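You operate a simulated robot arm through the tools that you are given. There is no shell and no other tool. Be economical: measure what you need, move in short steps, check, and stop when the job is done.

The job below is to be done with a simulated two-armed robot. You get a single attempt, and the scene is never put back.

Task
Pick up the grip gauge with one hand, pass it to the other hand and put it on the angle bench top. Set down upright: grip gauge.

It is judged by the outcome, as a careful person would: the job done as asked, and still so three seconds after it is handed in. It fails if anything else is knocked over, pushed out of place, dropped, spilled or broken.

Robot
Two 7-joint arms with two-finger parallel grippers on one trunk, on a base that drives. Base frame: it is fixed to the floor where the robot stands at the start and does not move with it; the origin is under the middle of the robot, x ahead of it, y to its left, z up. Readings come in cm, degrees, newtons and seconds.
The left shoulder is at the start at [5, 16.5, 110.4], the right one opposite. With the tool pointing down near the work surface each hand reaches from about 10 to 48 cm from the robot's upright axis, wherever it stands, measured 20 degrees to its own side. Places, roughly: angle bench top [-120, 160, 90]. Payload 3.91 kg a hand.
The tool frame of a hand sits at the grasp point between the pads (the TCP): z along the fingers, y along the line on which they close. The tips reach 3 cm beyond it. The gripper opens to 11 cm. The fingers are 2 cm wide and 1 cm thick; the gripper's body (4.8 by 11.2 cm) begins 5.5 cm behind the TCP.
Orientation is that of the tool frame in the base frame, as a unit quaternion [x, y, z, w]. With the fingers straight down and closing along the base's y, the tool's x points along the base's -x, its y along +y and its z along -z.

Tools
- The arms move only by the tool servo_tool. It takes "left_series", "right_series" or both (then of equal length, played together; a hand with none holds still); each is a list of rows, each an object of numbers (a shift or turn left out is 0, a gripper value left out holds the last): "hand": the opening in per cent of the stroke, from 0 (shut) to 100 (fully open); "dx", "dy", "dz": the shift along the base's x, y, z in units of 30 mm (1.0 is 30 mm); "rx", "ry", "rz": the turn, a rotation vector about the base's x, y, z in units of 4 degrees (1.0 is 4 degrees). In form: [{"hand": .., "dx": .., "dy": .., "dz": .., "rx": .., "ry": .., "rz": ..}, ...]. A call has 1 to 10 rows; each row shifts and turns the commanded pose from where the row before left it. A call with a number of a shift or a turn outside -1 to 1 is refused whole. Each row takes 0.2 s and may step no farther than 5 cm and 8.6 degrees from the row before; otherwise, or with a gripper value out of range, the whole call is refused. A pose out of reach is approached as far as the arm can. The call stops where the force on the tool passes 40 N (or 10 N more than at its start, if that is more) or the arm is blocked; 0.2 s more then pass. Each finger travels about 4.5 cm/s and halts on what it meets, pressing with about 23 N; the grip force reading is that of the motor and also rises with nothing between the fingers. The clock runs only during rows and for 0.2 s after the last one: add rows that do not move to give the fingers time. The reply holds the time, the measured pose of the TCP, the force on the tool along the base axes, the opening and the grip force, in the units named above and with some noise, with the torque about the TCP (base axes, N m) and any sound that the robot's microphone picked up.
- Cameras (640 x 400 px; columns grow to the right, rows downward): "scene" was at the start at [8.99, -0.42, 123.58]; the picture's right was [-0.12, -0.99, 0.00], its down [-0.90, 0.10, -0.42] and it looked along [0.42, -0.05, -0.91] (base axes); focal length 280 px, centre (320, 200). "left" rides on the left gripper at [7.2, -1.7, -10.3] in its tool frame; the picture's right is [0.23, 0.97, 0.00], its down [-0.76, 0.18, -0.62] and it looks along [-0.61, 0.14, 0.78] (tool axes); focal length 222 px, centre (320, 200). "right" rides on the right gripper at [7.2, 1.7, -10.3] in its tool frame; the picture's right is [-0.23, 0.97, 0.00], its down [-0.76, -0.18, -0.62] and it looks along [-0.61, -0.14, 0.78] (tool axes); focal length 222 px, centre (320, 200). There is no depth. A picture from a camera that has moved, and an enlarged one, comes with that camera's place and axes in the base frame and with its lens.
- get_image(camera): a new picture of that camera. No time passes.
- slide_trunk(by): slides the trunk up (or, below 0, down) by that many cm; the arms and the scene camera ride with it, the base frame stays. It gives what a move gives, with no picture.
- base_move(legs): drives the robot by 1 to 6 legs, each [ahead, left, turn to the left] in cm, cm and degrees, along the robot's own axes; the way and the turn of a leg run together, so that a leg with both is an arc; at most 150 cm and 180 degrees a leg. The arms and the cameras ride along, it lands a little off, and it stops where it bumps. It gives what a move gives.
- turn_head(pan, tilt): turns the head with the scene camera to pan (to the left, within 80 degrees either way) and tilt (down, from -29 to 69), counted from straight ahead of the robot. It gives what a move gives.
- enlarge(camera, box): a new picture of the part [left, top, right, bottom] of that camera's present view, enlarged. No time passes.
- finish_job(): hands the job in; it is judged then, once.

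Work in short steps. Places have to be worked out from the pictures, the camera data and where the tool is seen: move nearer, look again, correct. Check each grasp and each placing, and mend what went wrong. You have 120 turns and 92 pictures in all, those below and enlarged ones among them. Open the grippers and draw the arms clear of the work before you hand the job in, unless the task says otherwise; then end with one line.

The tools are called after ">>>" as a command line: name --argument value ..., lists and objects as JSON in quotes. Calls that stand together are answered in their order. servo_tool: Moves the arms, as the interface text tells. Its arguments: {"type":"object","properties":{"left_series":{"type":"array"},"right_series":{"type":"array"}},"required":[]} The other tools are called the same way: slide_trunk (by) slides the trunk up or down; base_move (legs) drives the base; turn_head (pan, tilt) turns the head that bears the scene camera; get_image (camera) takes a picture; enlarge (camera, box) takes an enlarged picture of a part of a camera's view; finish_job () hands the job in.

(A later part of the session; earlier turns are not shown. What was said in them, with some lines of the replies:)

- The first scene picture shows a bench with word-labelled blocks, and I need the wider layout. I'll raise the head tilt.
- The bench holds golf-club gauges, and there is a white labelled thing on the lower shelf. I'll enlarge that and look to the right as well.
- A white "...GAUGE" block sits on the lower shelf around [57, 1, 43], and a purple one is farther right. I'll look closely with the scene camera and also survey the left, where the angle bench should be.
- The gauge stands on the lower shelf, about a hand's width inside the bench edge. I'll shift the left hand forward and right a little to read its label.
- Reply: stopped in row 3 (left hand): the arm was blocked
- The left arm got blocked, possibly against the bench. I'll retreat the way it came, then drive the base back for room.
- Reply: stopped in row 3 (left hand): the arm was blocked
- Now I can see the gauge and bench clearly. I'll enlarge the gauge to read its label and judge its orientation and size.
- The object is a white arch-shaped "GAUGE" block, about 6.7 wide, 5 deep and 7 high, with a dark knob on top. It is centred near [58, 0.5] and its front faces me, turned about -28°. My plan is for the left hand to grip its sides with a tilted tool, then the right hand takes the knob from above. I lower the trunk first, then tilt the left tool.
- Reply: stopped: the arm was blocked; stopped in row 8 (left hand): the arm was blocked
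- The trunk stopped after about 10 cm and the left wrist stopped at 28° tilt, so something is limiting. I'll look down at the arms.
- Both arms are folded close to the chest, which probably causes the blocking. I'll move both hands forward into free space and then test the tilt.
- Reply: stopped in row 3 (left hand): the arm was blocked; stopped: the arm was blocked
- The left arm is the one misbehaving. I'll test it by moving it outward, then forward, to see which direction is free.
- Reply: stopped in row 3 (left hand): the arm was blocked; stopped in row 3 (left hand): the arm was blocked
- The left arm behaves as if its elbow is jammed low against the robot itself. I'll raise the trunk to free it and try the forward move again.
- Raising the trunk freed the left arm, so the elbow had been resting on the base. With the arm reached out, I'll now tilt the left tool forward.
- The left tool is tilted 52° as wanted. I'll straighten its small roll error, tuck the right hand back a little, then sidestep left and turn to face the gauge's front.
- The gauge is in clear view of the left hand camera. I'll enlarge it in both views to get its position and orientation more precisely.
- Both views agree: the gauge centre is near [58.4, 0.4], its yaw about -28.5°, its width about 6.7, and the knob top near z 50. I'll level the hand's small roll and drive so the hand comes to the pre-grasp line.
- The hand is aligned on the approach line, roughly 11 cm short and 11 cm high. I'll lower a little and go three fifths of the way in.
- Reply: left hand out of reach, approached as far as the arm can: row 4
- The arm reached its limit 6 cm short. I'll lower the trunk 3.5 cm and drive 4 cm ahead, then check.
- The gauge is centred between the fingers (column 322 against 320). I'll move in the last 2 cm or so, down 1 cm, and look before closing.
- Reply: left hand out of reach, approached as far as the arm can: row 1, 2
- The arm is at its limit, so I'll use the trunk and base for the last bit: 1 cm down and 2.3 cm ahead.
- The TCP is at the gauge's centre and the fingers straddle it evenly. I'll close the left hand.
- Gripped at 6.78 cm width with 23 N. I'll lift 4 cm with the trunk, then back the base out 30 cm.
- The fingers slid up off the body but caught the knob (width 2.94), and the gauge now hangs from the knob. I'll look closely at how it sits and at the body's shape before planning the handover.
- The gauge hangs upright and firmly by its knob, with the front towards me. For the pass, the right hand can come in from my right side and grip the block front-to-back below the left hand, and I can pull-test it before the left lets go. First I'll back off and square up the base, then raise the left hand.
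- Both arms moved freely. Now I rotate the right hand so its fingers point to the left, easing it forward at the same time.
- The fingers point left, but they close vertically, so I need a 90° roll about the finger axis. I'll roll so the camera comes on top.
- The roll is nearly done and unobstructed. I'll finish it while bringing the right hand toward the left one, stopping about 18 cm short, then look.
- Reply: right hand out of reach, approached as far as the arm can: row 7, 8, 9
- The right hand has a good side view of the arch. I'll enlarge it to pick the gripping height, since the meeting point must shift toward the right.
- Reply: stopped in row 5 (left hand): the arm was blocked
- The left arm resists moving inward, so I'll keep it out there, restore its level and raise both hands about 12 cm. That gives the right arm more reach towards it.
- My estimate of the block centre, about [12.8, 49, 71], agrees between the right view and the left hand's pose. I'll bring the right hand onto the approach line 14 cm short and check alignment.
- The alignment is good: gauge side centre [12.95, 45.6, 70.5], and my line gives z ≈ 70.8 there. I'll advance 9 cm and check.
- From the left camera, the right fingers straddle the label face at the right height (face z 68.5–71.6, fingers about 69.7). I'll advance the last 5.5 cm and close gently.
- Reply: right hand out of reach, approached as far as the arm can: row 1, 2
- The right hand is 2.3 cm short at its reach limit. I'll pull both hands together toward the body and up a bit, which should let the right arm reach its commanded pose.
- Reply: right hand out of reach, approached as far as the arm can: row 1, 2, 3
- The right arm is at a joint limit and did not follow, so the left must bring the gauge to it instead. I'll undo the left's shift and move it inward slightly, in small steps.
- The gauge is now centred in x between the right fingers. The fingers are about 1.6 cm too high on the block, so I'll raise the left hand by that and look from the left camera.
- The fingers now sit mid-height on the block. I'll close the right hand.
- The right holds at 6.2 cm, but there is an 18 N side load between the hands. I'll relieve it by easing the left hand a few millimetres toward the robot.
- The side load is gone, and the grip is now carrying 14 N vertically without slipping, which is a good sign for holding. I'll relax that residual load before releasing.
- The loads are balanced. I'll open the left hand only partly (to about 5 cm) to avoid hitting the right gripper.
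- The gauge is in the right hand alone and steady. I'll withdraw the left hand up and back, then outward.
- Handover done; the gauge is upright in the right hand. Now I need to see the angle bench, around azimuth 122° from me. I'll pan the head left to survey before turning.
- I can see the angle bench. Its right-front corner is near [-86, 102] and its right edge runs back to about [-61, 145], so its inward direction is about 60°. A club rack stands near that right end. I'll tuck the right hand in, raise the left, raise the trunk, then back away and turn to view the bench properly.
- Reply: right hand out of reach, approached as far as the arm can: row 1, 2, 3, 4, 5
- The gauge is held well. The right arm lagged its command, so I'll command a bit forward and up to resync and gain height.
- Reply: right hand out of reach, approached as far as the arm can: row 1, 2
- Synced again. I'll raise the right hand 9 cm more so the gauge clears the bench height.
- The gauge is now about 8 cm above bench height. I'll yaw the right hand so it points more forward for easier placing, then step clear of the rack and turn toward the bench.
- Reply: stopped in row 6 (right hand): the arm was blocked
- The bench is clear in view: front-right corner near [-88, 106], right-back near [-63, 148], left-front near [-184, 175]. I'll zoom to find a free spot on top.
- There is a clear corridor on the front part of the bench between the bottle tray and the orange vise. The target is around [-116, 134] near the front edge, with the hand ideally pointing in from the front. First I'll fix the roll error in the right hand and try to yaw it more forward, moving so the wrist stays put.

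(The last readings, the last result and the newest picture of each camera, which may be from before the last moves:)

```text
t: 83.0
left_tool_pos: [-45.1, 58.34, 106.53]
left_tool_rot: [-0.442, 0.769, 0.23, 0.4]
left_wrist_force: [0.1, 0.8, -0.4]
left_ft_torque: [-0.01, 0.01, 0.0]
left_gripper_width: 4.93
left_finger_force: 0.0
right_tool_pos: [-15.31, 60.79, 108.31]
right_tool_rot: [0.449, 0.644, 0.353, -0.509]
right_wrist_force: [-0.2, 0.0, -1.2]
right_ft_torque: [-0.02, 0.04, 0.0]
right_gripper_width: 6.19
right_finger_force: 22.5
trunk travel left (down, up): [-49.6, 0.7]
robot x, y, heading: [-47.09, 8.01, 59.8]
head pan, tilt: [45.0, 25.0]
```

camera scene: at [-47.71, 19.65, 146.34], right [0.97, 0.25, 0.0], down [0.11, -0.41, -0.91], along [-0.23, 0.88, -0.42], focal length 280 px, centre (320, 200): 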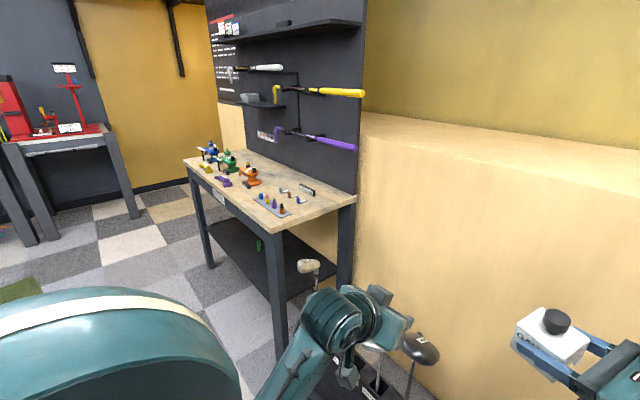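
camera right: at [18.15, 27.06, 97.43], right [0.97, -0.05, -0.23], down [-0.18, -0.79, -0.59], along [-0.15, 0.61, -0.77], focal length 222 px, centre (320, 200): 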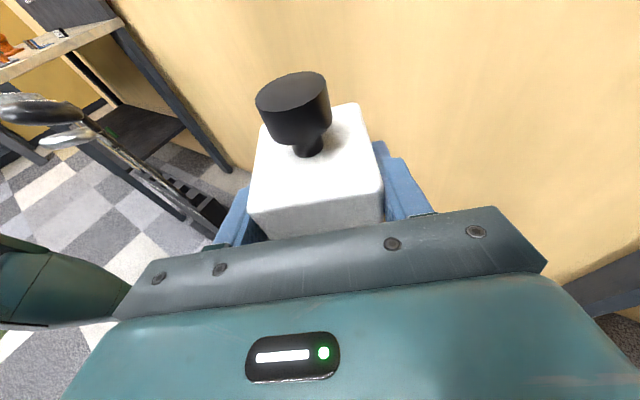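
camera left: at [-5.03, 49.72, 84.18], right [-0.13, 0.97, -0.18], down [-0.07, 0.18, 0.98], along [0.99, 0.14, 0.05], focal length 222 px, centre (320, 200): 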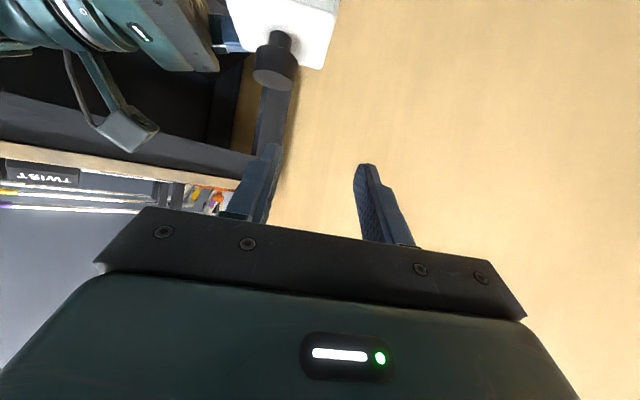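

That worked: roll is level, and pointing is now 50° left of forward. I'll continue the same motion.

>>> servo_tool --right_series '[{"rz": -1, "dx": 0.5, "dy": 0.2}, {"rz": -1, "dx": 0.5, "dy": 0.15}, {"rz": -1, "dx": 0.5, "dy": 0.1}, {"rz": -1, "dx": 0.5, "dy": 0.1}, {"rz": -1, "dx": 0.5, "dy": 0.0}]'

```text
t: 84.2
left_tool_pos: [-45.1, 58.26, 106.53]
left_tool_rot: [-0.443, 0.769, 0.23, 0.4]
left_wrist_force: [0.5, 0.2, -0.8]
left_ft_torque: [-0.02, 0.0, -0.02]
left_gripper_width: 4.95
left_finger_force: 0.0
right_tool_pos: [-7.87, 62.64, 108.29]
right_tool_rot: [0.555, 0.557, 0.435, -0.44]
right_wrist_force: [-0.5, -0.2, -2.0]
right_ft_torque: [0.0, -0.03, 0.02]
right_gripper_width: 6.14
right_finger_force: 22.8
trunk travel left (down, up): [-49.6, 0.7]
robot x, y, heading: [-46.85, 8.15, 59.7]
head pan, tilt: [45.0, 25.0]
```

Pointing is now 30° left of forward. Three more steps.

>>> servo_tool --right_series '[{"rz": -1, "dx": 0.4, "dy": -0.1}, {"rz": -1, "dx": 0.4, "dy": -0.1}, {"rz": -1, "dx": 0.3, "dy": -0.2}, {"rz": -1, "dx": 0.3, "dy": -0.2}]'

```text
t: 85.2
left_tool_pos: [-45.01, 58.33, 106.45]
left_tool_rot: [-0.443, 0.769, 0.231, 0.399]
left_wrist_force: [0.6, -0.7, -0.3]
left_ft_torque: [0.0, 0.01, 0.02]
left_gripper_width: 4.95
left_finger_force: 0.0
right_tool_pos: [-3.71, 60.74, 108.28]
right_tool_rot: [0.626, 0.474, 0.493, -0.375]
right_wrist_force: [-0.2, -1.4, -2.0]
right_ft_torque: [0.01, -0.01, 0.01]
right_gripper_width: 6.18
right_finger_force: 22.9
trunk travel left (down, up): [-49.6, 0.7]
robot x, y, heading: [-46.88, 8.13, 59.9]
head pan, tilt: [45.0, 25.0]
```

The right hand now points nearly forward with the gauge upright, about 67 cm ahead of me. I'll turn toward the free lane in front of the bench and check it before driving.

>>> base_move --legs '[[0, 0, 92]]'

>>> turn_head --pan 0 --tilt 30

>>> get_image --camera "scene"

```text
t: 89.5
left_tool_pos: [-97.19, 8.4, 106.56]
left_tool_rot: [0.86, -0.22, -0.447, -0.114]
left_wrist_force: [0.1, 0.5, -0.2]
left_ft_torque: [0.05, 0.03, 0.0]
left_gripper_width: 4.94
left_finger_force: 0.1
right_tool_pos: [-100.73, 49.65, 108.23]
right_tool_rot: [0.098, 0.779, 0.076, -0.615]
right_wrist_force: [-0.7, 0.1, -2.1]
right_ft_torque: [0.0, -0.01, 0.03]
right_gripper_width: 6.17
right_finger_force: 22.8
trunk travel left (down, up): [-49.6, 0.7]
robot x, y, heading: [-46.72, 7.78, 151.4]
head pan, tilt: [45.0, 25.0]
```

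```text
t: 90.6
left_tool_pos: [-97.25, 8.47, 106.54]
left_tool_rot: [0.86, -0.22, -0.446, -0.114]
left_wrist_force: [0.0, -0.3, 0.0]
left_ft_torque: [0.0, -0.02, 0.0]
left_gripper_width: 4.96
left_finger_force: 0.0
right_tool_pos: [-100.72, 49.68, 108.26]
right_tool_rot: [0.097, 0.78, 0.075, -0.613]
right_wrist_force: [-0.2, -0.6, -1.1]
right_ft_torque: [0.02, -0.02, -0.01]
right_gripper_width: 6.18
right_finger_force: 23.3
trunk travel left (down, up): [-49.6, 0.7]
robot x, y, heading: [-46.9, 7.71, 151.2]
head pan, tilt: [0.0, 30.0]
```

```text
37 pictures are left
camera scene: at [-57.35, 13.98, 145.55], right [0.48, 0.88, 0.0], down [0.44, -0.24, -0.87], along [-0.76, 0.42, -0.5], focal length 280 px, centre (320, 200)
```

scene: 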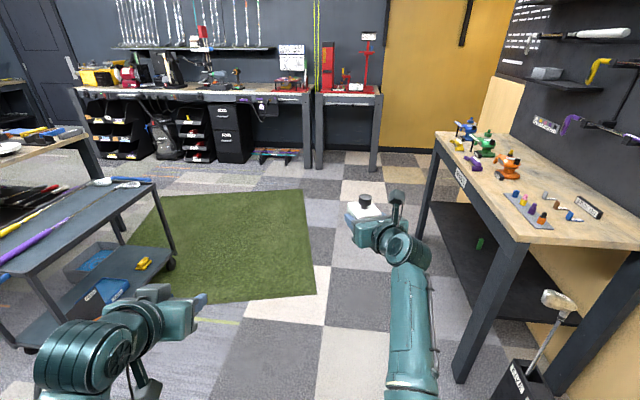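

The lane in front of the bench is clear, with a flat mat farther on that I'll stay off. I'll drive 85 cm along it, then turn to face the bench at about 56°.

>>> base_move --legs '[[85, 8, 0], [0, 0, -95]]'

>>> turn_head --pan 10 --tilt 35

>>> get_image --camera "scene"

```text
t: 99.1
left_tool_pos: [-120.9, 92.02, 106.54]
left_tool_rot: [-0.427, 0.778, 0.223, 0.404]
left_wrist_force: [1.1, -0.4, -0.6]
left_ft_torque: [0.02, 0.04, 0.02]
left_gripper_width: 4.95
left_finger_force: 0.1
right_tool_pos: [-79.36, 93.02, 108.34]
right_tool_rot: [0.636, 0.462, 0.499, -0.365]
right_wrist_force: [-0.1, 0.3, -1.6]
right_ft_torque: [-0.01, -0.02, 0.0]
right_gripper_width: 6.2
right_finger_force: 23.2
trunk travel left (down, up): [-49.6, 0.7]
robot x, y, heading: [-124.45, 41.84, 57.3]
head pan, tilt: [0.0, 30.0]
```

```text
t: 99.8
left_tool_pos: [-120.81, 92.09, 106.43]
left_tool_rot: [-0.427, 0.778, 0.223, 0.404]
left_wrist_force: [0.7, 0.0, 0.3]
left_ft_torque: [0.02, -0.01, -0.01]
left_gripper_width: 4.94
left_finger_force: 0.0
right_tool_pos: [-79.38, 92.85, 108.28]
right_tool_rot: [0.636, 0.461, 0.5, -0.364]
right_wrist_force: [0.1, -0.5, -0.7]
right_ft_torque: [0.0, 0.03, -0.03]
right_gripper_width: 6.18
right_finger_force: 23.0
trunk travel left (down, up): [-49.6, 0.7]
robot x, y, heading: [-124.76, 42.02, 57.5]
head pan, tilt: [10.0, 35.0]
```

```text
36 pictures are left
camera scene: at [-119.63, 52.78, 144.77], right [0.92, -0.38, 0.0], down [-0.22, -0.53, -0.82], along [0.31, 0.76, -0.57], focal length 280 px, centre (320, 200)
```

scene: 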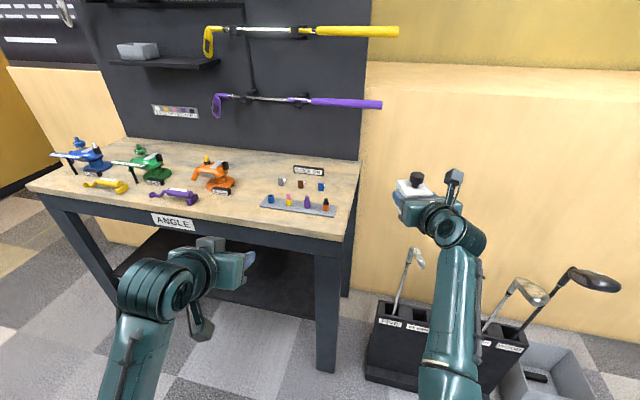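

The free spot is confirmed near [-116.6, 134.4], about pixel (235, 203), between the bottle tray and the orange vise. I'll shift the right hand 13 cm along -x so the base needn't go near the mat, then drive.

>>> servo_tool --right_series '[{"dx": -0.72}, {"dx": -0.72}, {"dx": -0.72}, {"dx": -0.72}, {"dx": -0.72}, {"dx": -0.72}]'

```text
t: 101.2
left_tool_pos: [-120.88, 92.12, 106.41]
left_tool_rot: [-0.428, 0.778, 0.222, 0.403]
left_wrist_force: [0.3, 1.4, -0.9]
left_ft_torque: [0.02, 0.03, 0.01]
left_gripper_width: 4.97
left_finger_force: 0.1
right_tool_pos: [-87.98, 94.24, 115.89]
right_tool_rot: [0.594, 0.447, 0.561, -0.364]
right_wrist_force: [-0.6, 0.0, -1.5]
right_ft_torque: [-0.02, 0.01, 0.0]
right_gripper_width: 6.17
right_finger_force: 22.9
trunk travel left (down, up): [-49.6, 0.7]
robot x, y, heading: [-124.74, 42.21, 57.1]
head pan, tilt: [10.0, 35.0]
stopped in row 6 (right hand): the arm was blocked; the commanded pose is now the measured one
```

The right arm hit a limit and drifted up with a slight tilt. I'll step back from the limit, undo the tilt and bring it back down.

>>> servo_tool --right_series '[{"dx": 0.6, "dz": -0.5, "rx": -0.48, "ry": 0.52, "rz": 0.11}, {"dx": 0.6, "dz": -0.5, "rx": -0.48, "ry": 0.52, "rz": 0.11}, {"dx": 0.2, "dz": -0.5, "rx": -0.48, "ry": 0.52, "rz": 0.11}, {"dz": -0.5}]'

```text
t: 102.2
left_tool_pos: [-120.87, 92.11, 106.51]
left_tool_rot: [-0.428, 0.777, 0.223, 0.404]
left_wrist_force: [0.6, 0.1, 0.2]
left_ft_torque: [0.0, 0.02, 0.02]
left_gripper_width: 4.96
left_finger_force: 0.0
right_tool_pos: [-83.09, 94.24, 110.63]
right_tool_rot: [0.632, 0.458, 0.509, -0.363]
right_wrist_force: [-0.6, 0.3, -1.0]
right_ft_torque: [-0.02, 0.04, 0.01]
right_gripper_width: 6.19
right_finger_force: 23.1
trunk travel left (down, up): [-49.6, 0.7]
robot x, y, heading: [-124.57, 41.91, 57.3]
head pan, tilt: [10.0, 35.0]
```

Upright again and usable. I'll strafe left 42 cm, go ahead 12 cm and turn 6.7° so the gauge comes over the free spot, well above everything.

>>> base_move --legs '[[0, 42, 0], [12, 0, 0], [0, 0, 6.7]]'

>>> turn_head --pan -5 --tilt 40

>>> get_image --camera "scene"

>>> get_image --camera "right"

```text
t: 106.2
left_tool_pos: [-156.23, 125.11, 106.45]
left_tool_rot: [-0.473, 0.75, 0.247, 0.39]
left_wrist_force: [-0.4, 1.5, 0.3]
left_ft_torque: [-0.02, -0.03, 0.02]
left_gripper_width: 4.97
left_finger_force: 0.0
right_tool_pos: [-119.04, 131.57, 110.17]
right_tool_rot: [0.605, 0.497, 0.486, -0.389]
right_wrist_force: [-0.8, 0.3, -0.9]
right_ft_torque: [0.03, -0.01, -0.04]
right_gripper_width: 6.17
right_finger_force: 22.9
trunk travel left (down, up): [-49.6, 0.7]
robot x, y, heading: [-154.31, 74.82, 64.0]
head pan, tilt: [10.0, 35.0]
```

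```text
t: 107.0
left_tool_pos: [-156.26, 125.12, 106.58]
left_tool_rot: [-0.474, 0.75, 0.247, 0.389]
left_wrist_force: [-0.9, 0.3, -0.2]
left_ft_torque: [0.01, 0.02, 0.02]
left_gripper_width: 4.97
left_finger_force: 0.1
right_tool_pos: [-118.93, 131.59, 110.17]
right_tool_rot: [0.604, 0.498, 0.485, -0.389]
right_wrist_force: [0.6, 0.5, -0.7]
right_ft_torque: [0.0, 0.0, 0.0]
right_gripper_width: 6.16
right_finger_force: 22.5
trunk travel left (down, up): [-49.6, 0.7]
robot x, y, heading: [-153.93, 74.31, 64.1]
head pan, tilt: [-5.0, 40.0]
```

```text
35 pictures are left
camera scene: at [-148.37, 85.08, 144.01], right [0.86, -0.51, 0.0], down [-0.33, -0.55, -0.77], along [0.39, 0.66, -0.64], focal length 280 px, centre (320, 200)
```

scene: 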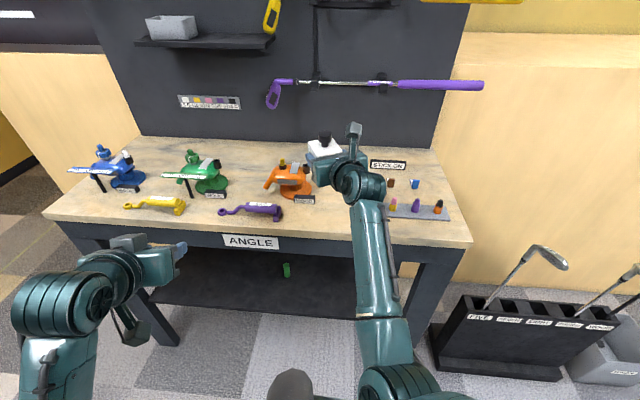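

```text
34 pictures are left
camera right: at [-119.08, 122.93, 119.73], right [0.95, -0.25, -0.21], down [-0.32, -0.73, -0.6], along [0.0, 0.64, -0.77], focal length 222 px, centre (320, 200)
```

right: 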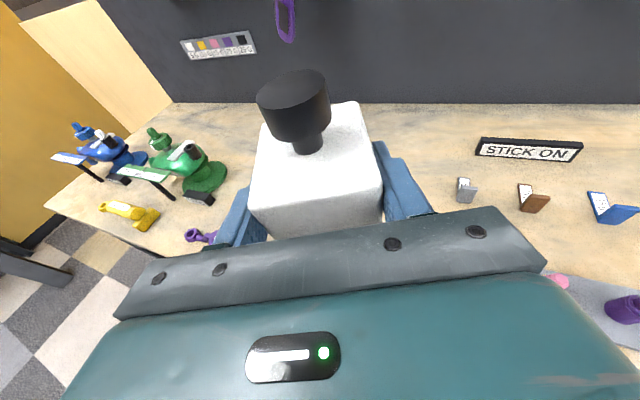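

The gauge is over the spot but only about 4 cm from the front edge. I'll move it 4–5 cm deeper and 1 cm away from the vise tag using the base.

>>> base_move --legs '[[4.3, -1.7, 0]]'

>>> slide_trunk --by -10

>>> get_image --camera "scene"

>>> get_image --camera "left"

```text
t: 107.9
left_tool_pos: [-152.75, 128.31, 106.49]
left_tool_rot: [-0.474, 0.751, 0.247, 0.389]
left_wrist_force: [1.0, 0.3, 0.4]
left_ft_torque: [-0.04, 0.03, 0.02]
left_gripper_width: 4.99
left_finger_force: 0.1
right_tool_pos: [-115.37, 134.72, 110.1]
right_tool_rot: [0.605, 0.498, 0.485, -0.388]
right_wrist_force: [-0.8, 0.8, -0.8]
right_ft_torque: [0.01, 0.01, -0.02]
right_gripper_width: 6.22
right_finger_force: 23.4
trunk travel left (down, up): [-49.6, 0.7]
robot x, y, heading: [-150.84, 77.63, 64.0]
head pan, tilt: [-5.0, 40.0]
```

```text
t: 109.2
left_tool_pos: [-152.8, 128.17, 96.47]
left_tool_rot: [-0.473, 0.751, 0.246, 0.39]
left_wrist_force: [0.1, 0.2, 0.1]
left_ft_torque: [-0.02, -0.01, 0.0]
left_gripper_width: 4.96
left_finger_force: 0.0
right_tool_pos: [-115.37, 134.64, 100.22]
right_tool_rot: [0.603, 0.499, 0.485, -0.39]
right_wrist_force: [0.1, 0.3, -1.9]
right_ft_torque: [0.0, 0.03, -0.02]
right_gripper_width: 6.18
right_finger_force: 23.0
trunk travel left (down, up): [-39.6, 10.7]
robot x, y, heading: [-150.81, 77.93, 64.3]
head pan, tilt: [-5.0, 40.0]
```

```text
33 pictures are left
camera scene: at [-144.99, 88.15, 134.02], right [0.86, -0.51, 0.0], down [-0.33, -0.55, -0.77], along [0.39, 0.66, -0.64], focal length 280 px, centre (320, 200)
```

scene: 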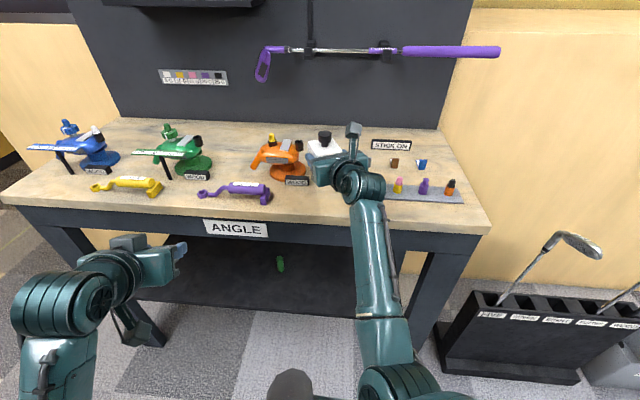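

```text
32 pictures are left
camera left: at [-156.77, 116.08, 96.57], right [-0.94, 0.3, -0.18], down [-0.19, 0.01, 0.98], along [0.3, 0.95, 0.05], focal length 222 px, centre (320, 200)
```

left: 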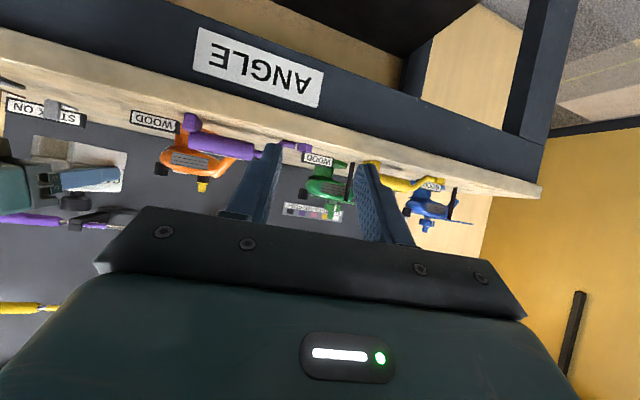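

The left camera has a useful side view (upside down). I'll enlarge it and the scene view to check clearances to the vise tag and tray.

>>> enlarge --camera "left" --box '[0, 70, 240, 230]'

>>> enlarge --camera "scene" --box '[240, 110, 480, 260]'

>>> enlarge --camera "right" --box '[0, 0, 640, 400]'

```text
2.50 times, centred on (120, 150) of left
camera zoom: at [-156.77, 116.08, 96.57], right [-0.94, 0.3, -0.18], down [-0.19, 0.01, 0.98], along [0.3, 0.95, 0.05], focal length 555 px, centre (820, 325)
```

zoom: 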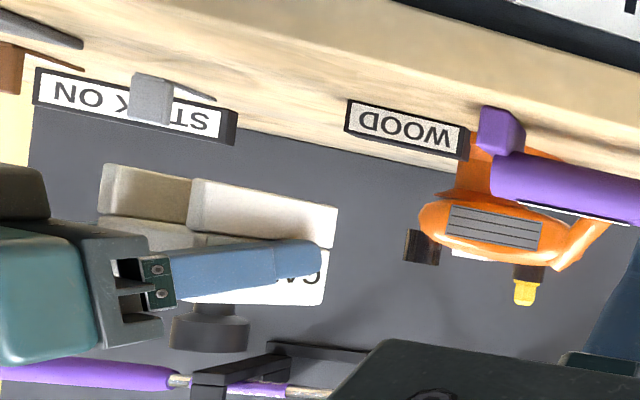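

```text
2.67 times, centred on (360, 185) of scene
camera zoom: at [-144.99, 88.15, 134.02], right [0.86, -0.51, 0.0], down [-0.33, -0.55, -0.77], along [0.39, 0.66, -0.64], focal length 746 px, centre (213, 240)
```

zoom: 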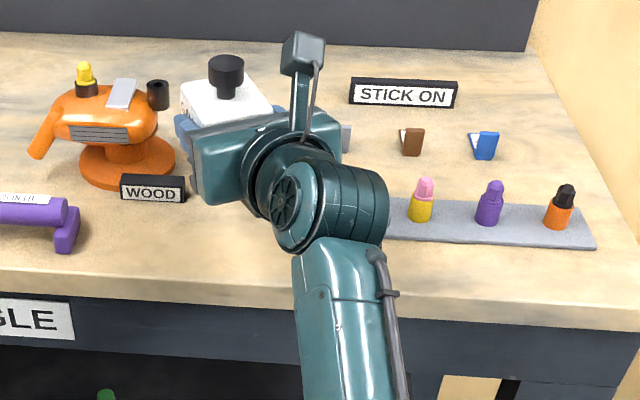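

```text
1.00 times, centred on (320, 200) of right
camera zoom: at [-115.68, 126.0, 109.74], right [0.95, -0.25, -0.21], down [-0.32, -0.73, -0.6], along [0.0, 0.64, -0.77], focal length 222 px, centre (320, 200)
```

zoom: 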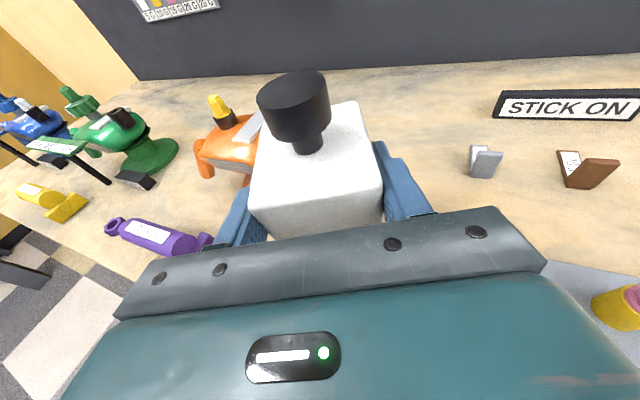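

The spot directly below is only just clear of the "WOOD" tag (its corner is at about [-117.5, 139.4]). I'll shift the hand 2 cm right and 2 cm back, to a gauge centre near [-113.6, 133.0], then lower further.

>>> servo_tool --right_series '[{"dx": 0.26, "dy": -0.4}, {"dx": 0.26, "dy": -0.4}]'

>>> slide_trunk --by -3.5

>>> enlarge --camera "left" --box '[0, 70, 240, 230]'

>>> enlarge --camera "scene" --box '[240, 100, 480, 250]'

```text
t: 109.8
left_tool_pos: [-152.89, 128.32, 96.55]
left_tool_rot: [-0.473, 0.751, 0.247, 0.39]
left_wrist_force: [0.8, -0.5, -0.1]
left_ft_torque: [0.02, 0.01, 0.0]
left_gripper_width: 4.97
left_finger_force: 0.0
right_tool_pos: [-112.7, 132.38, 101.52]
right_tool_rot: [0.599, 0.494, 0.5, -0.383]
right_wrist_force: [0.1, -0.2, -0.1]
right_ft_torque: [0.02, 0.01, -0.01]
right_gripper_width: 6.19
right_finger_force: 23.2
trunk travel left (down, up): [-39.6, 10.7]
robot x, y, heading: [-150.55, 78.27, 64.5]
head pan, tilt: [-5.0, 40.0]
```

```text
t: 110.6
left_tool_pos: [-152.75, 128.28, 93.0]
left_tool_rot: [-0.473, 0.751, 0.247, 0.389]
left_wrist_force: [0.1, -1.2, -0.9]
left_ft_torque: [0.01, -0.03, 0.0]
left_gripper_width: 4.95
left_finger_force: 0.0
right_tool_pos: [-112.88, 132.19, 97.92]
right_tool_rot: [0.597, 0.496, 0.499, -0.384]
right_wrist_force: [-0.3, 1.5, -1.2]
right_ft_torque: [0.0, -0.01, 0.02]
right_gripper_width: 6.2
right_finger_force: 23.4
trunk travel left (down, up): [-36.1, 14.2]
robot x, y, heading: [-150.8, 78.03, 64.1]
head pan, tilt: [-5.0, 40.0]
```

```text
2.50 times, centred on (120, 150) of left
camera zoom: at [-156.77, 116.07, 93.07], right [-0.94, 0.3, -0.18], down [-0.19, 0.01, 0.98], along [0.3, 0.95, 0.05], focal length 555 px, centre (820, 325)
```

zoom: 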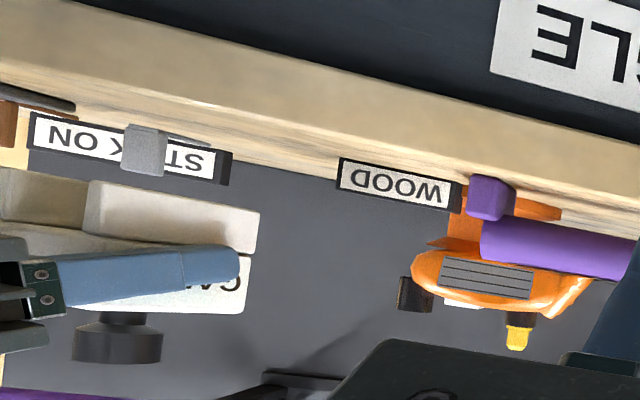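

```text
2.67 times, centred on (360, 175) of scene
camera zoom: at [-144.99, 88.15, 130.51], right [0.86, -0.51, 0.0], down [-0.33, -0.55, -0.77], along [0.39, 0.66, -0.64], focal length 746 px, centre (213, 267)
```

zoom: 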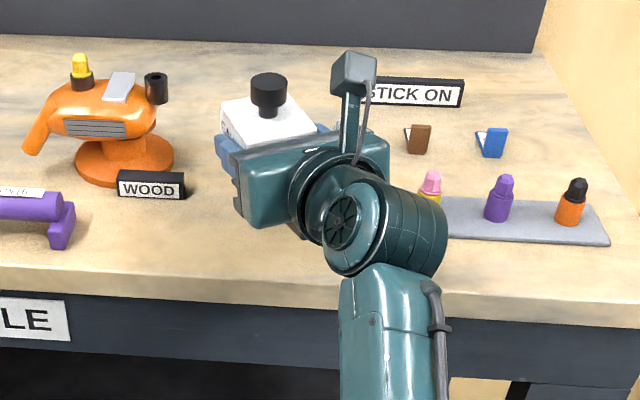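

Clear of both the tag and the tray now. The hand picked up about 2° of tilt from the shift, so I'll correct that before the final lowering.

>>> servo_tool --right_series '[{"rx": -0.4, "ry": 0.635, "rz": -0.13}, {}]'

>>> enlarge --camera "left" --box '[0, 70, 160, 230]'

```text
t: 111.2
left_tool_pos: [-152.82, 128.2, 93.03]
left_tool_rot: [-0.473, 0.751, 0.246, 0.39]
left_wrist_force: [-0.6, -0.9, 0.2]
left_ft_torque: [-0.03, 0.0, -0.05]
left_gripper_width: 4.95
left_finger_force: 0.1
right_tool_pos: [-112.84, 132.2, 96.98]
right_tool_rot: [0.62, 0.495, 0.475, -0.381]
right_wrist_force: [0.4, 0.0, -1.5]
right_ft_torque: [-0.04, -0.03, -0.04]
right_gripper_width: 6.17
right_finger_force: 22.8
trunk travel left (down, up): [-36.1, 14.2]
robot x, y, heading: [-150.49, 78.09, 64.4]
head pan, tilt: [-5.0, 40.0]
```

```text
2.50 times, centred on (80, 150) of left
camera zoom: at [-156.77, 116.08, 93.06], right [-0.94, 0.3, -0.18], down [-0.19, 0.01, 0.98], along [0.3, 0.95, 0.05], focal length 555 px, centre (920, 325)
```

zoom: 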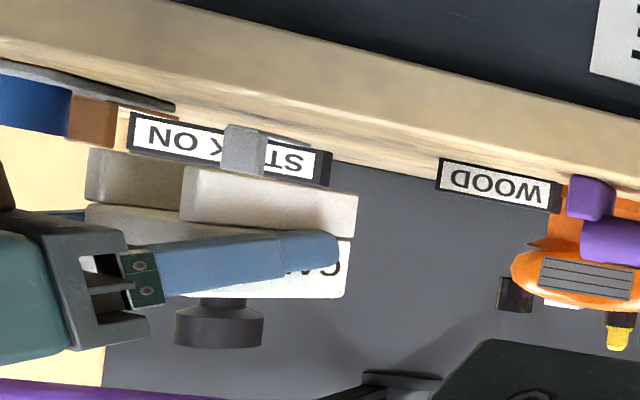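

Upright now, and the gripper's underside is well above the gauge's bottom. I'll lower 2 cm by trunk and then in small steps with the arm until contact.

>>> slide_trunk --by -2

>>> servo_tool --right_series '[{"dz": -0.1}, {"dz": -0.1}, {}]'

>>> enlarge --camera "left" --box '[0, 70, 160, 230]'

```text
t: 111.9
left_tool_pos: [-152.83, 128.1, 91.06]
left_tool_rot: [-0.474, 0.751, 0.246, 0.389]
left_wrist_force: [0.9, 0.1, -0.5]
left_ft_torque: [-0.05, 0.03, 0.01]
left_gripper_width: 4.95
left_finger_force: 0.2
right_tool_pos: [-112.81, 132.13, 94.93]
right_tool_rot: [0.62, 0.494, 0.475, -0.381]
right_wrist_force: [-0.4, 0.4, -1.2]
right_ft_torque: [-0.03, -0.01, -0.01]
right_gripper_width: 6.16
right_finger_force: 22.4
trunk travel left (down, up): [-34.1, 16.2]
robot x, y, heading: [-150.48, 78.08, 64.3]
head pan, tilt: [-5.0, 40.0]
```

```text
t: 112.7
left_tool_pos: [-152.77, 128.25, 91.01]
left_tool_rot: [-0.474, 0.751, 0.246, 0.389]
left_wrist_force: [0.0, -0.6, -0.8]
left_ft_torque: [0.01, -0.02, 0.01]
left_gripper_width: 4.95
left_finger_force: 0.1
right_tool_pos: [-112.86, 132.2, 94.62]
right_tool_rot: [0.619, 0.494, 0.477, -0.382]
right_wrist_force: [-0.2, -0.1, -0.6]
right_ft_torque: [0.03, -0.03, 0.02]
right_gripper_width: 6.19
right_finger_force: 22.7
trunk travel left (down, up): [-34.1, 16.2]
robot x, y, heading: [-150.59, 77.91, 64.3]
head pan, tilt: [-5.0, 40.0]
```

```text
2.50 times, centred on (80, 150) of left
camera zoom: at [-156.77, 116.08, 91.06], right [-0.94, 0.3, -0.18], down [-0.19, 0.01, 0.98], along [0.3, 0.95, 0.05], focal length 555 px, centre (920, 325)
```

zoom: 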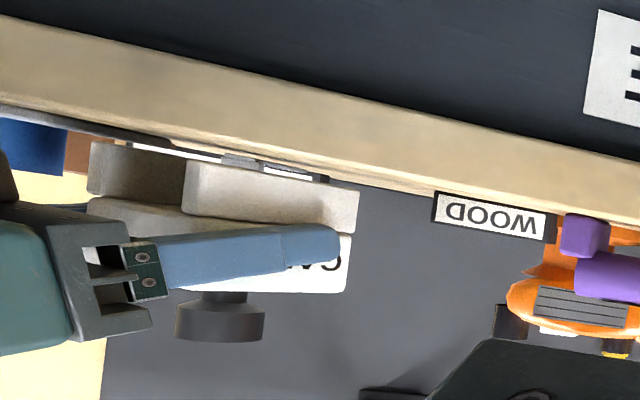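

It is very close now, with perhaps half a centimetre left. I'll continue in 3 mm steps, watching the vertical force.

>>> servo_tool --right_series '[{"dz": -0.1}, {}]'

>>> servo_tool --right_series '[{"dz": -0.1}, {}]'

>>> servo_tool --right_series '[{"dz": -0.05}, {}]'

```text
t: 113.3
left_tool_pos: [-152.93, 128.34, 91.02]
left_tool_rot: [-0.473, 0.751, 0.246, 0.389]
left_wrist_force: [0.6, 0.2, 0.2]
left_ft_torque: [-0.01, 0.03, 0.03]
left_gripper_width: 4.95
left_finger_force: 0.1
right_tool_pos: [-112.69, 132.28, 94.44]
right_tool_rot: [0.618, 0.494, 0.477, -0.382]
right_wrist_force: [-0.5, 0.0, -1.4]
right_ft_torque: [-0.01, -0.02, -0.02]
right_gripper_width: 6.19
right_finger_force: 23.1
trunk travel left (down, up): [-34.1, 16.2]
robot x, y, heading: [-150.74, 78.05, 63.7]
head pan, tilt: [-5.0, 40.0]
```

```text
t: 113.9
left_tool_pos: [-152.89, 128.24, 90.99]
left_tool_rot: [-0.473, 0.75, 0.247, 0.39]
left_wrist_force: [0.2, 0.8, 0.1]
left_ft_torque: [-0.01, -0.01, 0.02]
left_gripper_width: 4.93
left_finger_force: 0.1
right_tool_pos: [-112.75, 132.26, 94.31]
right_tool_rot: [0.617, 0.493, 0.479, -0.382]
right_wrist_force: [0.6, 0.0, -1.3]
right_ft_torque: [-0.03, 0.03, -0.01]
right_gripper_width: 6.21
right_finger_force: 22.7
trunk travel left (down, up): [-34.1, 16.2]
robot x, y, heading: [-150.82, 77.99, 64.2]
head pan, tilt: [-5.0, 40.0]
```

```text
t: 114.5
left_tool_pos: [-152.74, 128.2, 90.98]
left_tool_rot: [-0.474, 0.75, 0.247, 0.39]
left_wrist_force: [0.3, -0.3, -0.8]
left_ft_torque: [-0.02, 0.04, 0.03]
left_gripper_width: 4.95
left_finger_force: 0.1
right_tool_pos: [-112.65, 132.27, 94.11]
right_tool_rot: [0.617, 0.494, 0.479, -0.382]
right_wrist_force: [0.1, -0.1, -1.0]
right_ft_torque: [-0.04, -0.01, -0.01]
right_gripper_width: 6.18
right_finger_force: 23.1
trunk travel left (down, up): [-34.1, 16.2]
robot x, y, heading: [-150.38, 77.82, 64.2]
head pan, tilt: [-5.0, 40.0]
```

The arm responds weakly downward and there is still no contact. I'll use small trunk steps.

>>> slide_trunk --by -0.4

>>> slide_trunk --by -0.3

>>> enlarge --camera "left" --box '[0, 70, 160, 230]'

```text
t: 115.0
left_tool_pos: [-152.96, 128.31, 90.52]
left_tool_rot: [-0.473, 0.751, 0.246, 0.39]
left_wrist_force: [0.1, -0.2, 0.3]
left_ft_torque: [0.01, 0.03, -0.01]
left_gripper_width: 4.94
left_finger_force: 0.1
right_tool_pos: [-112.7, 132.45, 93.78]
right_tool_rot: [0.617, 0.493, 0.48, -0.382]
right_wrist_force: [0.8, 1.5, 1.0]
right_ft_torque: [0.15, 0.06, -0.04]
right_gripper_width: 6.2
right_finger_force: 23.0
trunk travel left (down, up): [-33.7, 16.6]
robot x, y, heading: [-150.43, 77.74, 64.0]
head pan, tilt: [-5.0, 40.0]
```

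```text
t: 115.5
left_tool_pos: [-152.91, 128.13, 90.32]
left_tool_rot: [-0.474, 0.751, 0.247, 0.389]
left_wrist_force: [0.1, 0.1, -0.1]
left_ft_torque: [0.04, 0.0, 0.04]
left_gripper_width: 4.96
left_finger_force: 0.0
right_tool_pos: [-112.7, 132.36, 93.69]
right_tool_rot: [0.615, 0.491, 0.483, -0.383]
right_wrist_force: [4.5, 5.5, 18.3]
right_ft_torque: [-0.22, 0.26, -0.02]
right_gripper_width: 6.17
right_finger_force: 23.2
trunk travel left (down, up): [-33.4, 16.9]
robot x, y, heading: [-150.66, 77.81, 64.2]
head pan, tilt: [-5.0, 40.0]
```

```text
2.50 times, centred on (80, 150) of left
camera zoom: at [-156.81, 116.02, 90.43], right [-0.94, 0.3, -0.18], down [-0.19, 0.01, 0.98], along [0.3, 0.95, 0.05], focal length 555 px, centre (920, 325)
```

zoom: 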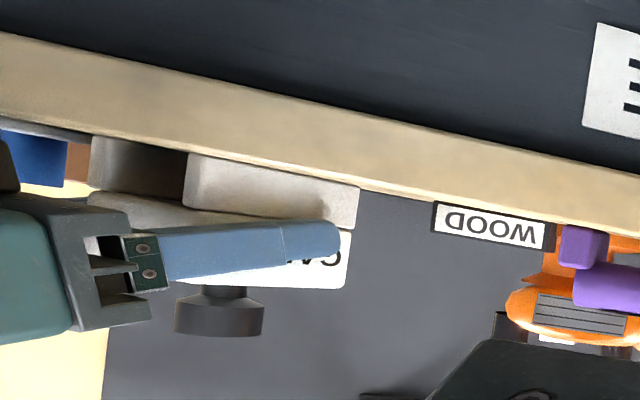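

It made contact at 18 N and the gauge stands on the bench surface. I'll ease up 2 mm to relax the press, then open the right hand partway (to about 8 cm).

>>> slide_trunk --by 0.25

>>> servo_tool --right_series '[{"hand": 64}, {"hand": 72}, {"hand": 74}, {}]'

>>> get_image --camera "right"

>>> enlarge --camera "left" --box '[0, 70, 160, 230]'

```text
t: 116.0
left_tool_pos: [-152.9, 128.09, 90.59]
left_tool_rot: [-0.473, 0.751, 0.246, 0.39]
left_wrist_force: [0.3, 0.2, -0.5]
left_ft_torque: [-0.03, 0.01, -0.01]
left_gripper_width: 4.97
left_finger_force: 0.0
right_tool_pos: [-112.83, 132.24, 93.8]
right_tool_rot: [0.616, 0.493, 0.481, -0.382]
right_wrist_force: [2.0, 4.2, 15.8]
right_ft_torque: [0.32, 0.05, -0.01]
right_gripper_width: 6.18
right_finger_force: 23.0
trunk travel left (down, up): [-33.6, 16.7]
robot x, y, heading: [-150.55, 77.94, 64.1]
head pan, tilt: [-5.0, 40.0]
```

```text
t: 117.0
left_tool_pos: [-152.81, 128.27, 90.53]
left_tool_rot: [-0.474, 0.75, 0.247, 0.389]
left_wrist_force: [0.5, 0.2, 0.3]
left_ft_torque: [0.0, -0.02, -0.01]
left_gripper_width: 4.95
left_finger_force: 0.0
right_tool_pos: [-112.71, 132.18, 93.53]
right_tool_rot: [0.618, 0.494, 0.479, -0.38]
right_wrist_force: [1.1, 0.1, 0.4]
right_ft_torque: [-0.03, 0.04, 0.03]
right_gripper_width: 8.14
right_finger_force: 0.0
trunk travel left (down, up): [-33.6, 16.7]
robot x, y, heading: [-150.6, 78.11, 64.2]
head pan, tilt: [-5.0, 40.0]
```

```text
23 pictures are left
camera right: at [-112.9, 123.76, 103.21], right [0.94, -0.27, -0.22], down [-0.35, -0.74, -0.58], along [0.0, 0.62, -0.78], focal length 222 px, centre (320, 200)
```

right: 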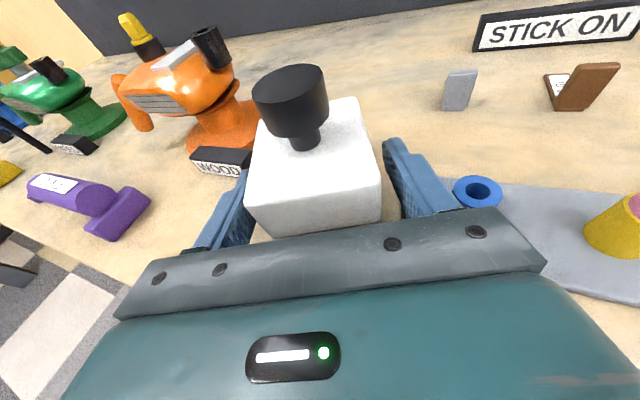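

```text
2.50 times, centred on (80, 150) of left
camera zoom: at [-156.77, 116.08, 90.61], right [-0.94, 0.3, -0.18], down [-0.19, 0.01, 0.98], along [0.3, 0.95, 0.05], focal length 555 px, centre (920, 325)
```

zoom: 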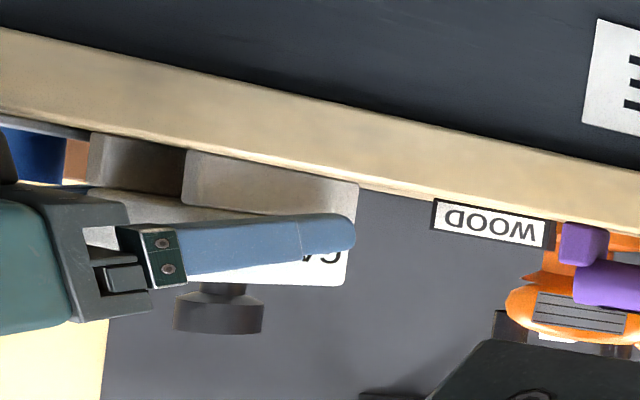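

The gauge stands free and level, and the fingers clear it on both sides. I'll rise straight up with the trunk in two stages, so nothing is brushed sideways.

>>> slide_trunk --by 3

>>> get_image --camera "right"

```text
t: 117.8
left_tool_pos: [-152.83, 128.17, 93.5]
left_tool_rot: [-0.473, 0.751, 0.246, 0.389]
left_wrist_force: [0.9, -1.1, 0.3]
left_ft_torque: [0.0, 0.01, 0.02]
left_gripper_width: 4.94
left_finger_force: 0.0
right_tool_pos: [-112.66, 132.15, 96.38]
right_tool_rot: [0.619, 0.494, 0.478, -0.379]
right_wrist_force: [-0.4, 0.9, 0.0]
right_ft_torque: [0.0, -0.02, 0.0]
right_gripper_width: 8.12
right_finger_force: 0.0
trunk travel left (down, up): [-36.6, 13.7]
robot x, y, heading: [-150.53, 77.86, 64.2]
head pan, tilt: [-5.0, 40.0]
```

```text
21 pictures are left
camera right: at [-112.88, 123.76, 106.14], right [0.94, -0.27, -0.22], down [-0.35, -0.74, -0.58], along [0.0, 0.62, -0.79], focal length 222 px, centre (320, 200)
```

right: 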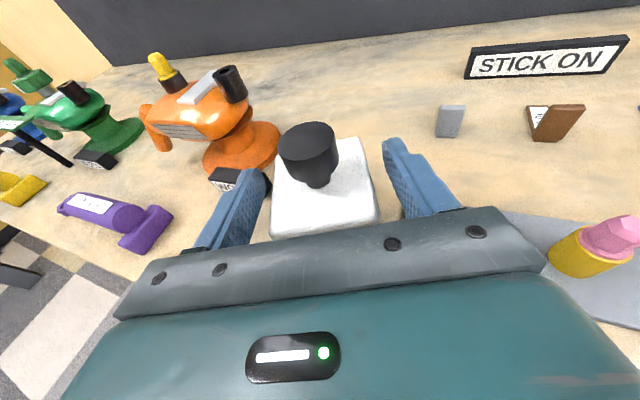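

The gauge stayed put while the hand rose 3 cm. I'll rise further and then back the base away.

>>> slide_trunk --by 10

>>> base_move --legs '[[-25, 0, 0]]'

>>> get_image --camera "scene"

```text
t: 119.1
left_tool_pos: [-152.75, 128.3, 103.54]
left_tool_rot: [-0.473, 0.751, 0.246, 0.39]
left_wrist_force: [0.8, 0.1, 0.4]
left_ft_torque: [-0.02, -0.01, 0.01]
left_gripper_width: 4.93
left_finger_force: 0.1
right_tool_pos: [-112.7, 132.18, 106.28]
right_tool_rot: [0.619, 0.494, 0.478, -0.379]
right_wrist_force: [1.0, -0.7, -0.4]
right_ft_torque: [0.01, 0.0, -0.02]
right_gripper_width: 8.13
right_finger_force: 0.0
trunk travel left (down, up): [-46.6, 3.7]
robot x, y, heading: [-150.63, 78.03, 64.2]
head pan, tilt: [-5.0, 40.0]
```

```text
t: 121.0
left_tool_pos: [-163.81, 105.53, 103.57]
left_tool_rot: [-0.473, 0.751, 0.246, 0.39]
left_wrist_force: [0.5, -0.4, -0.2]
left_ft_torque: [-0.01, 0.03, 0.01]
left_gripper_width: 4.95
left_finger_force: 0.1
right_tool_pos: [-123.61, 109.31, 106.33]
right_tool_rot: [0.619, 0.494, 0.478, -0.379]
right_wrist_force: [-0.9, 0.5, 0.0]
right_ft_torque: [0.0, -0.03, 0.03]
right_gripper_width: 8.15
right_finger_force: 0.0
trunk travel left (down, up): [-46.6, 3.7]
robot x, y, heading: [-161.8, 55.15, 64.3]
head pan, tilt: [-5.0, 40.0]
```

```text
20 pictures are left
camera scene: at [-155.99, 65.39, 141.07], right [0.86, -0.51, 0.0], down [-0.33, -0.55, -0.77], along [0.39, 0.66, -0.64], focal length 280 px, centre (320, 200)
```

scene: 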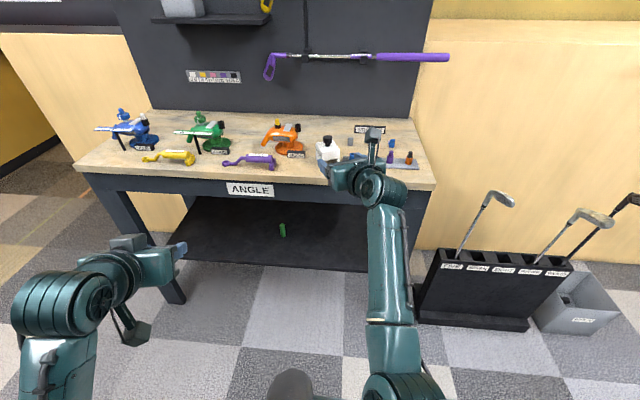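

The gauge is standing on the bench and the hands are away. I'll open both grippers fully and take a close look to confirm nothing was disturbed.

>>> servo_tool --left_series '[{"hand": 100}, {}, {}, {}]' --right_series '[{"hand": 100}, {}, {}, {}]'

>>> enlarge --camera "scene" --box '[210, 100, 450, 200]'

>>> get_image --camera "right"

```text
t: 122.0
left_tool_pos: [-163.78, 105.57, 103.51]
left_tool_rot: [-0.473, 0.751, 0.246, 0.39]
left_wrist_force: [-0.5, -0.1, 0.3]
left_ft_torque: [0.0, -0.02, 0.02]
left_gripper_width: 10.99
left_finger_force: 0.0
right_tool_pos: [-123.45, 109.47, 106.25]
right_tool_rot: [0.619, 0.495, 0.479, -0.379]
right_wrist_force: [-0.9, -0.1, -0.7]
right_ft_torque: [0.03, -0.02, -0.01]
right_gripper_width: 11.01
right_finger_force: 0.0
trunk travel left (down, up): [-46.6, 3.7]
robot x, y, heading: [-161.69, 55.37, 64.5]
head pan, tilt: [-5.0, 40.0]
```

```text
2.67 times, centred on (330, 150) of scene
camera zoom: at [-155.96, 65.46, 141.06], right [0.86, -0.51, 0.0], down [-0.33, -0.55, -0.77], along [0.39, 0.66, -0.64], focal length 746 px, centre (293, 333)
```

zoom: 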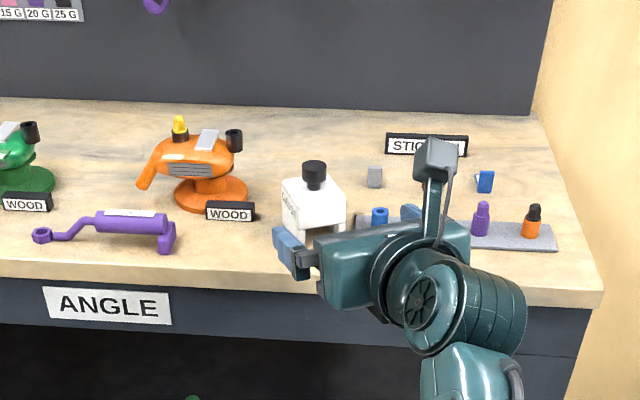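

```text
18 pictures are left
camera right: at [-123.74, 100.98, 116.04], right [0.94, -0.28, -0.21], down [-0.35, -0.74, -0.58], along [0.0, 0.62, -0.79], focal length 222 px, centre (320, 200)
```

right: 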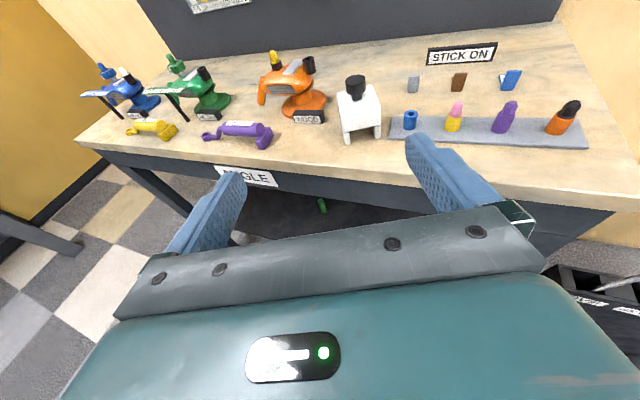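

The gauge stands upright on the angle bench with everything around it in place, both grippers are open, and the arms are clear. I'm handing the job in.

>>> finish_job

```text
The job is handed in.
```

I picked up the grip gauge with the left hand and passed it to the right. It now stands upright on the angle bench top, and nothing else there was disturbed.
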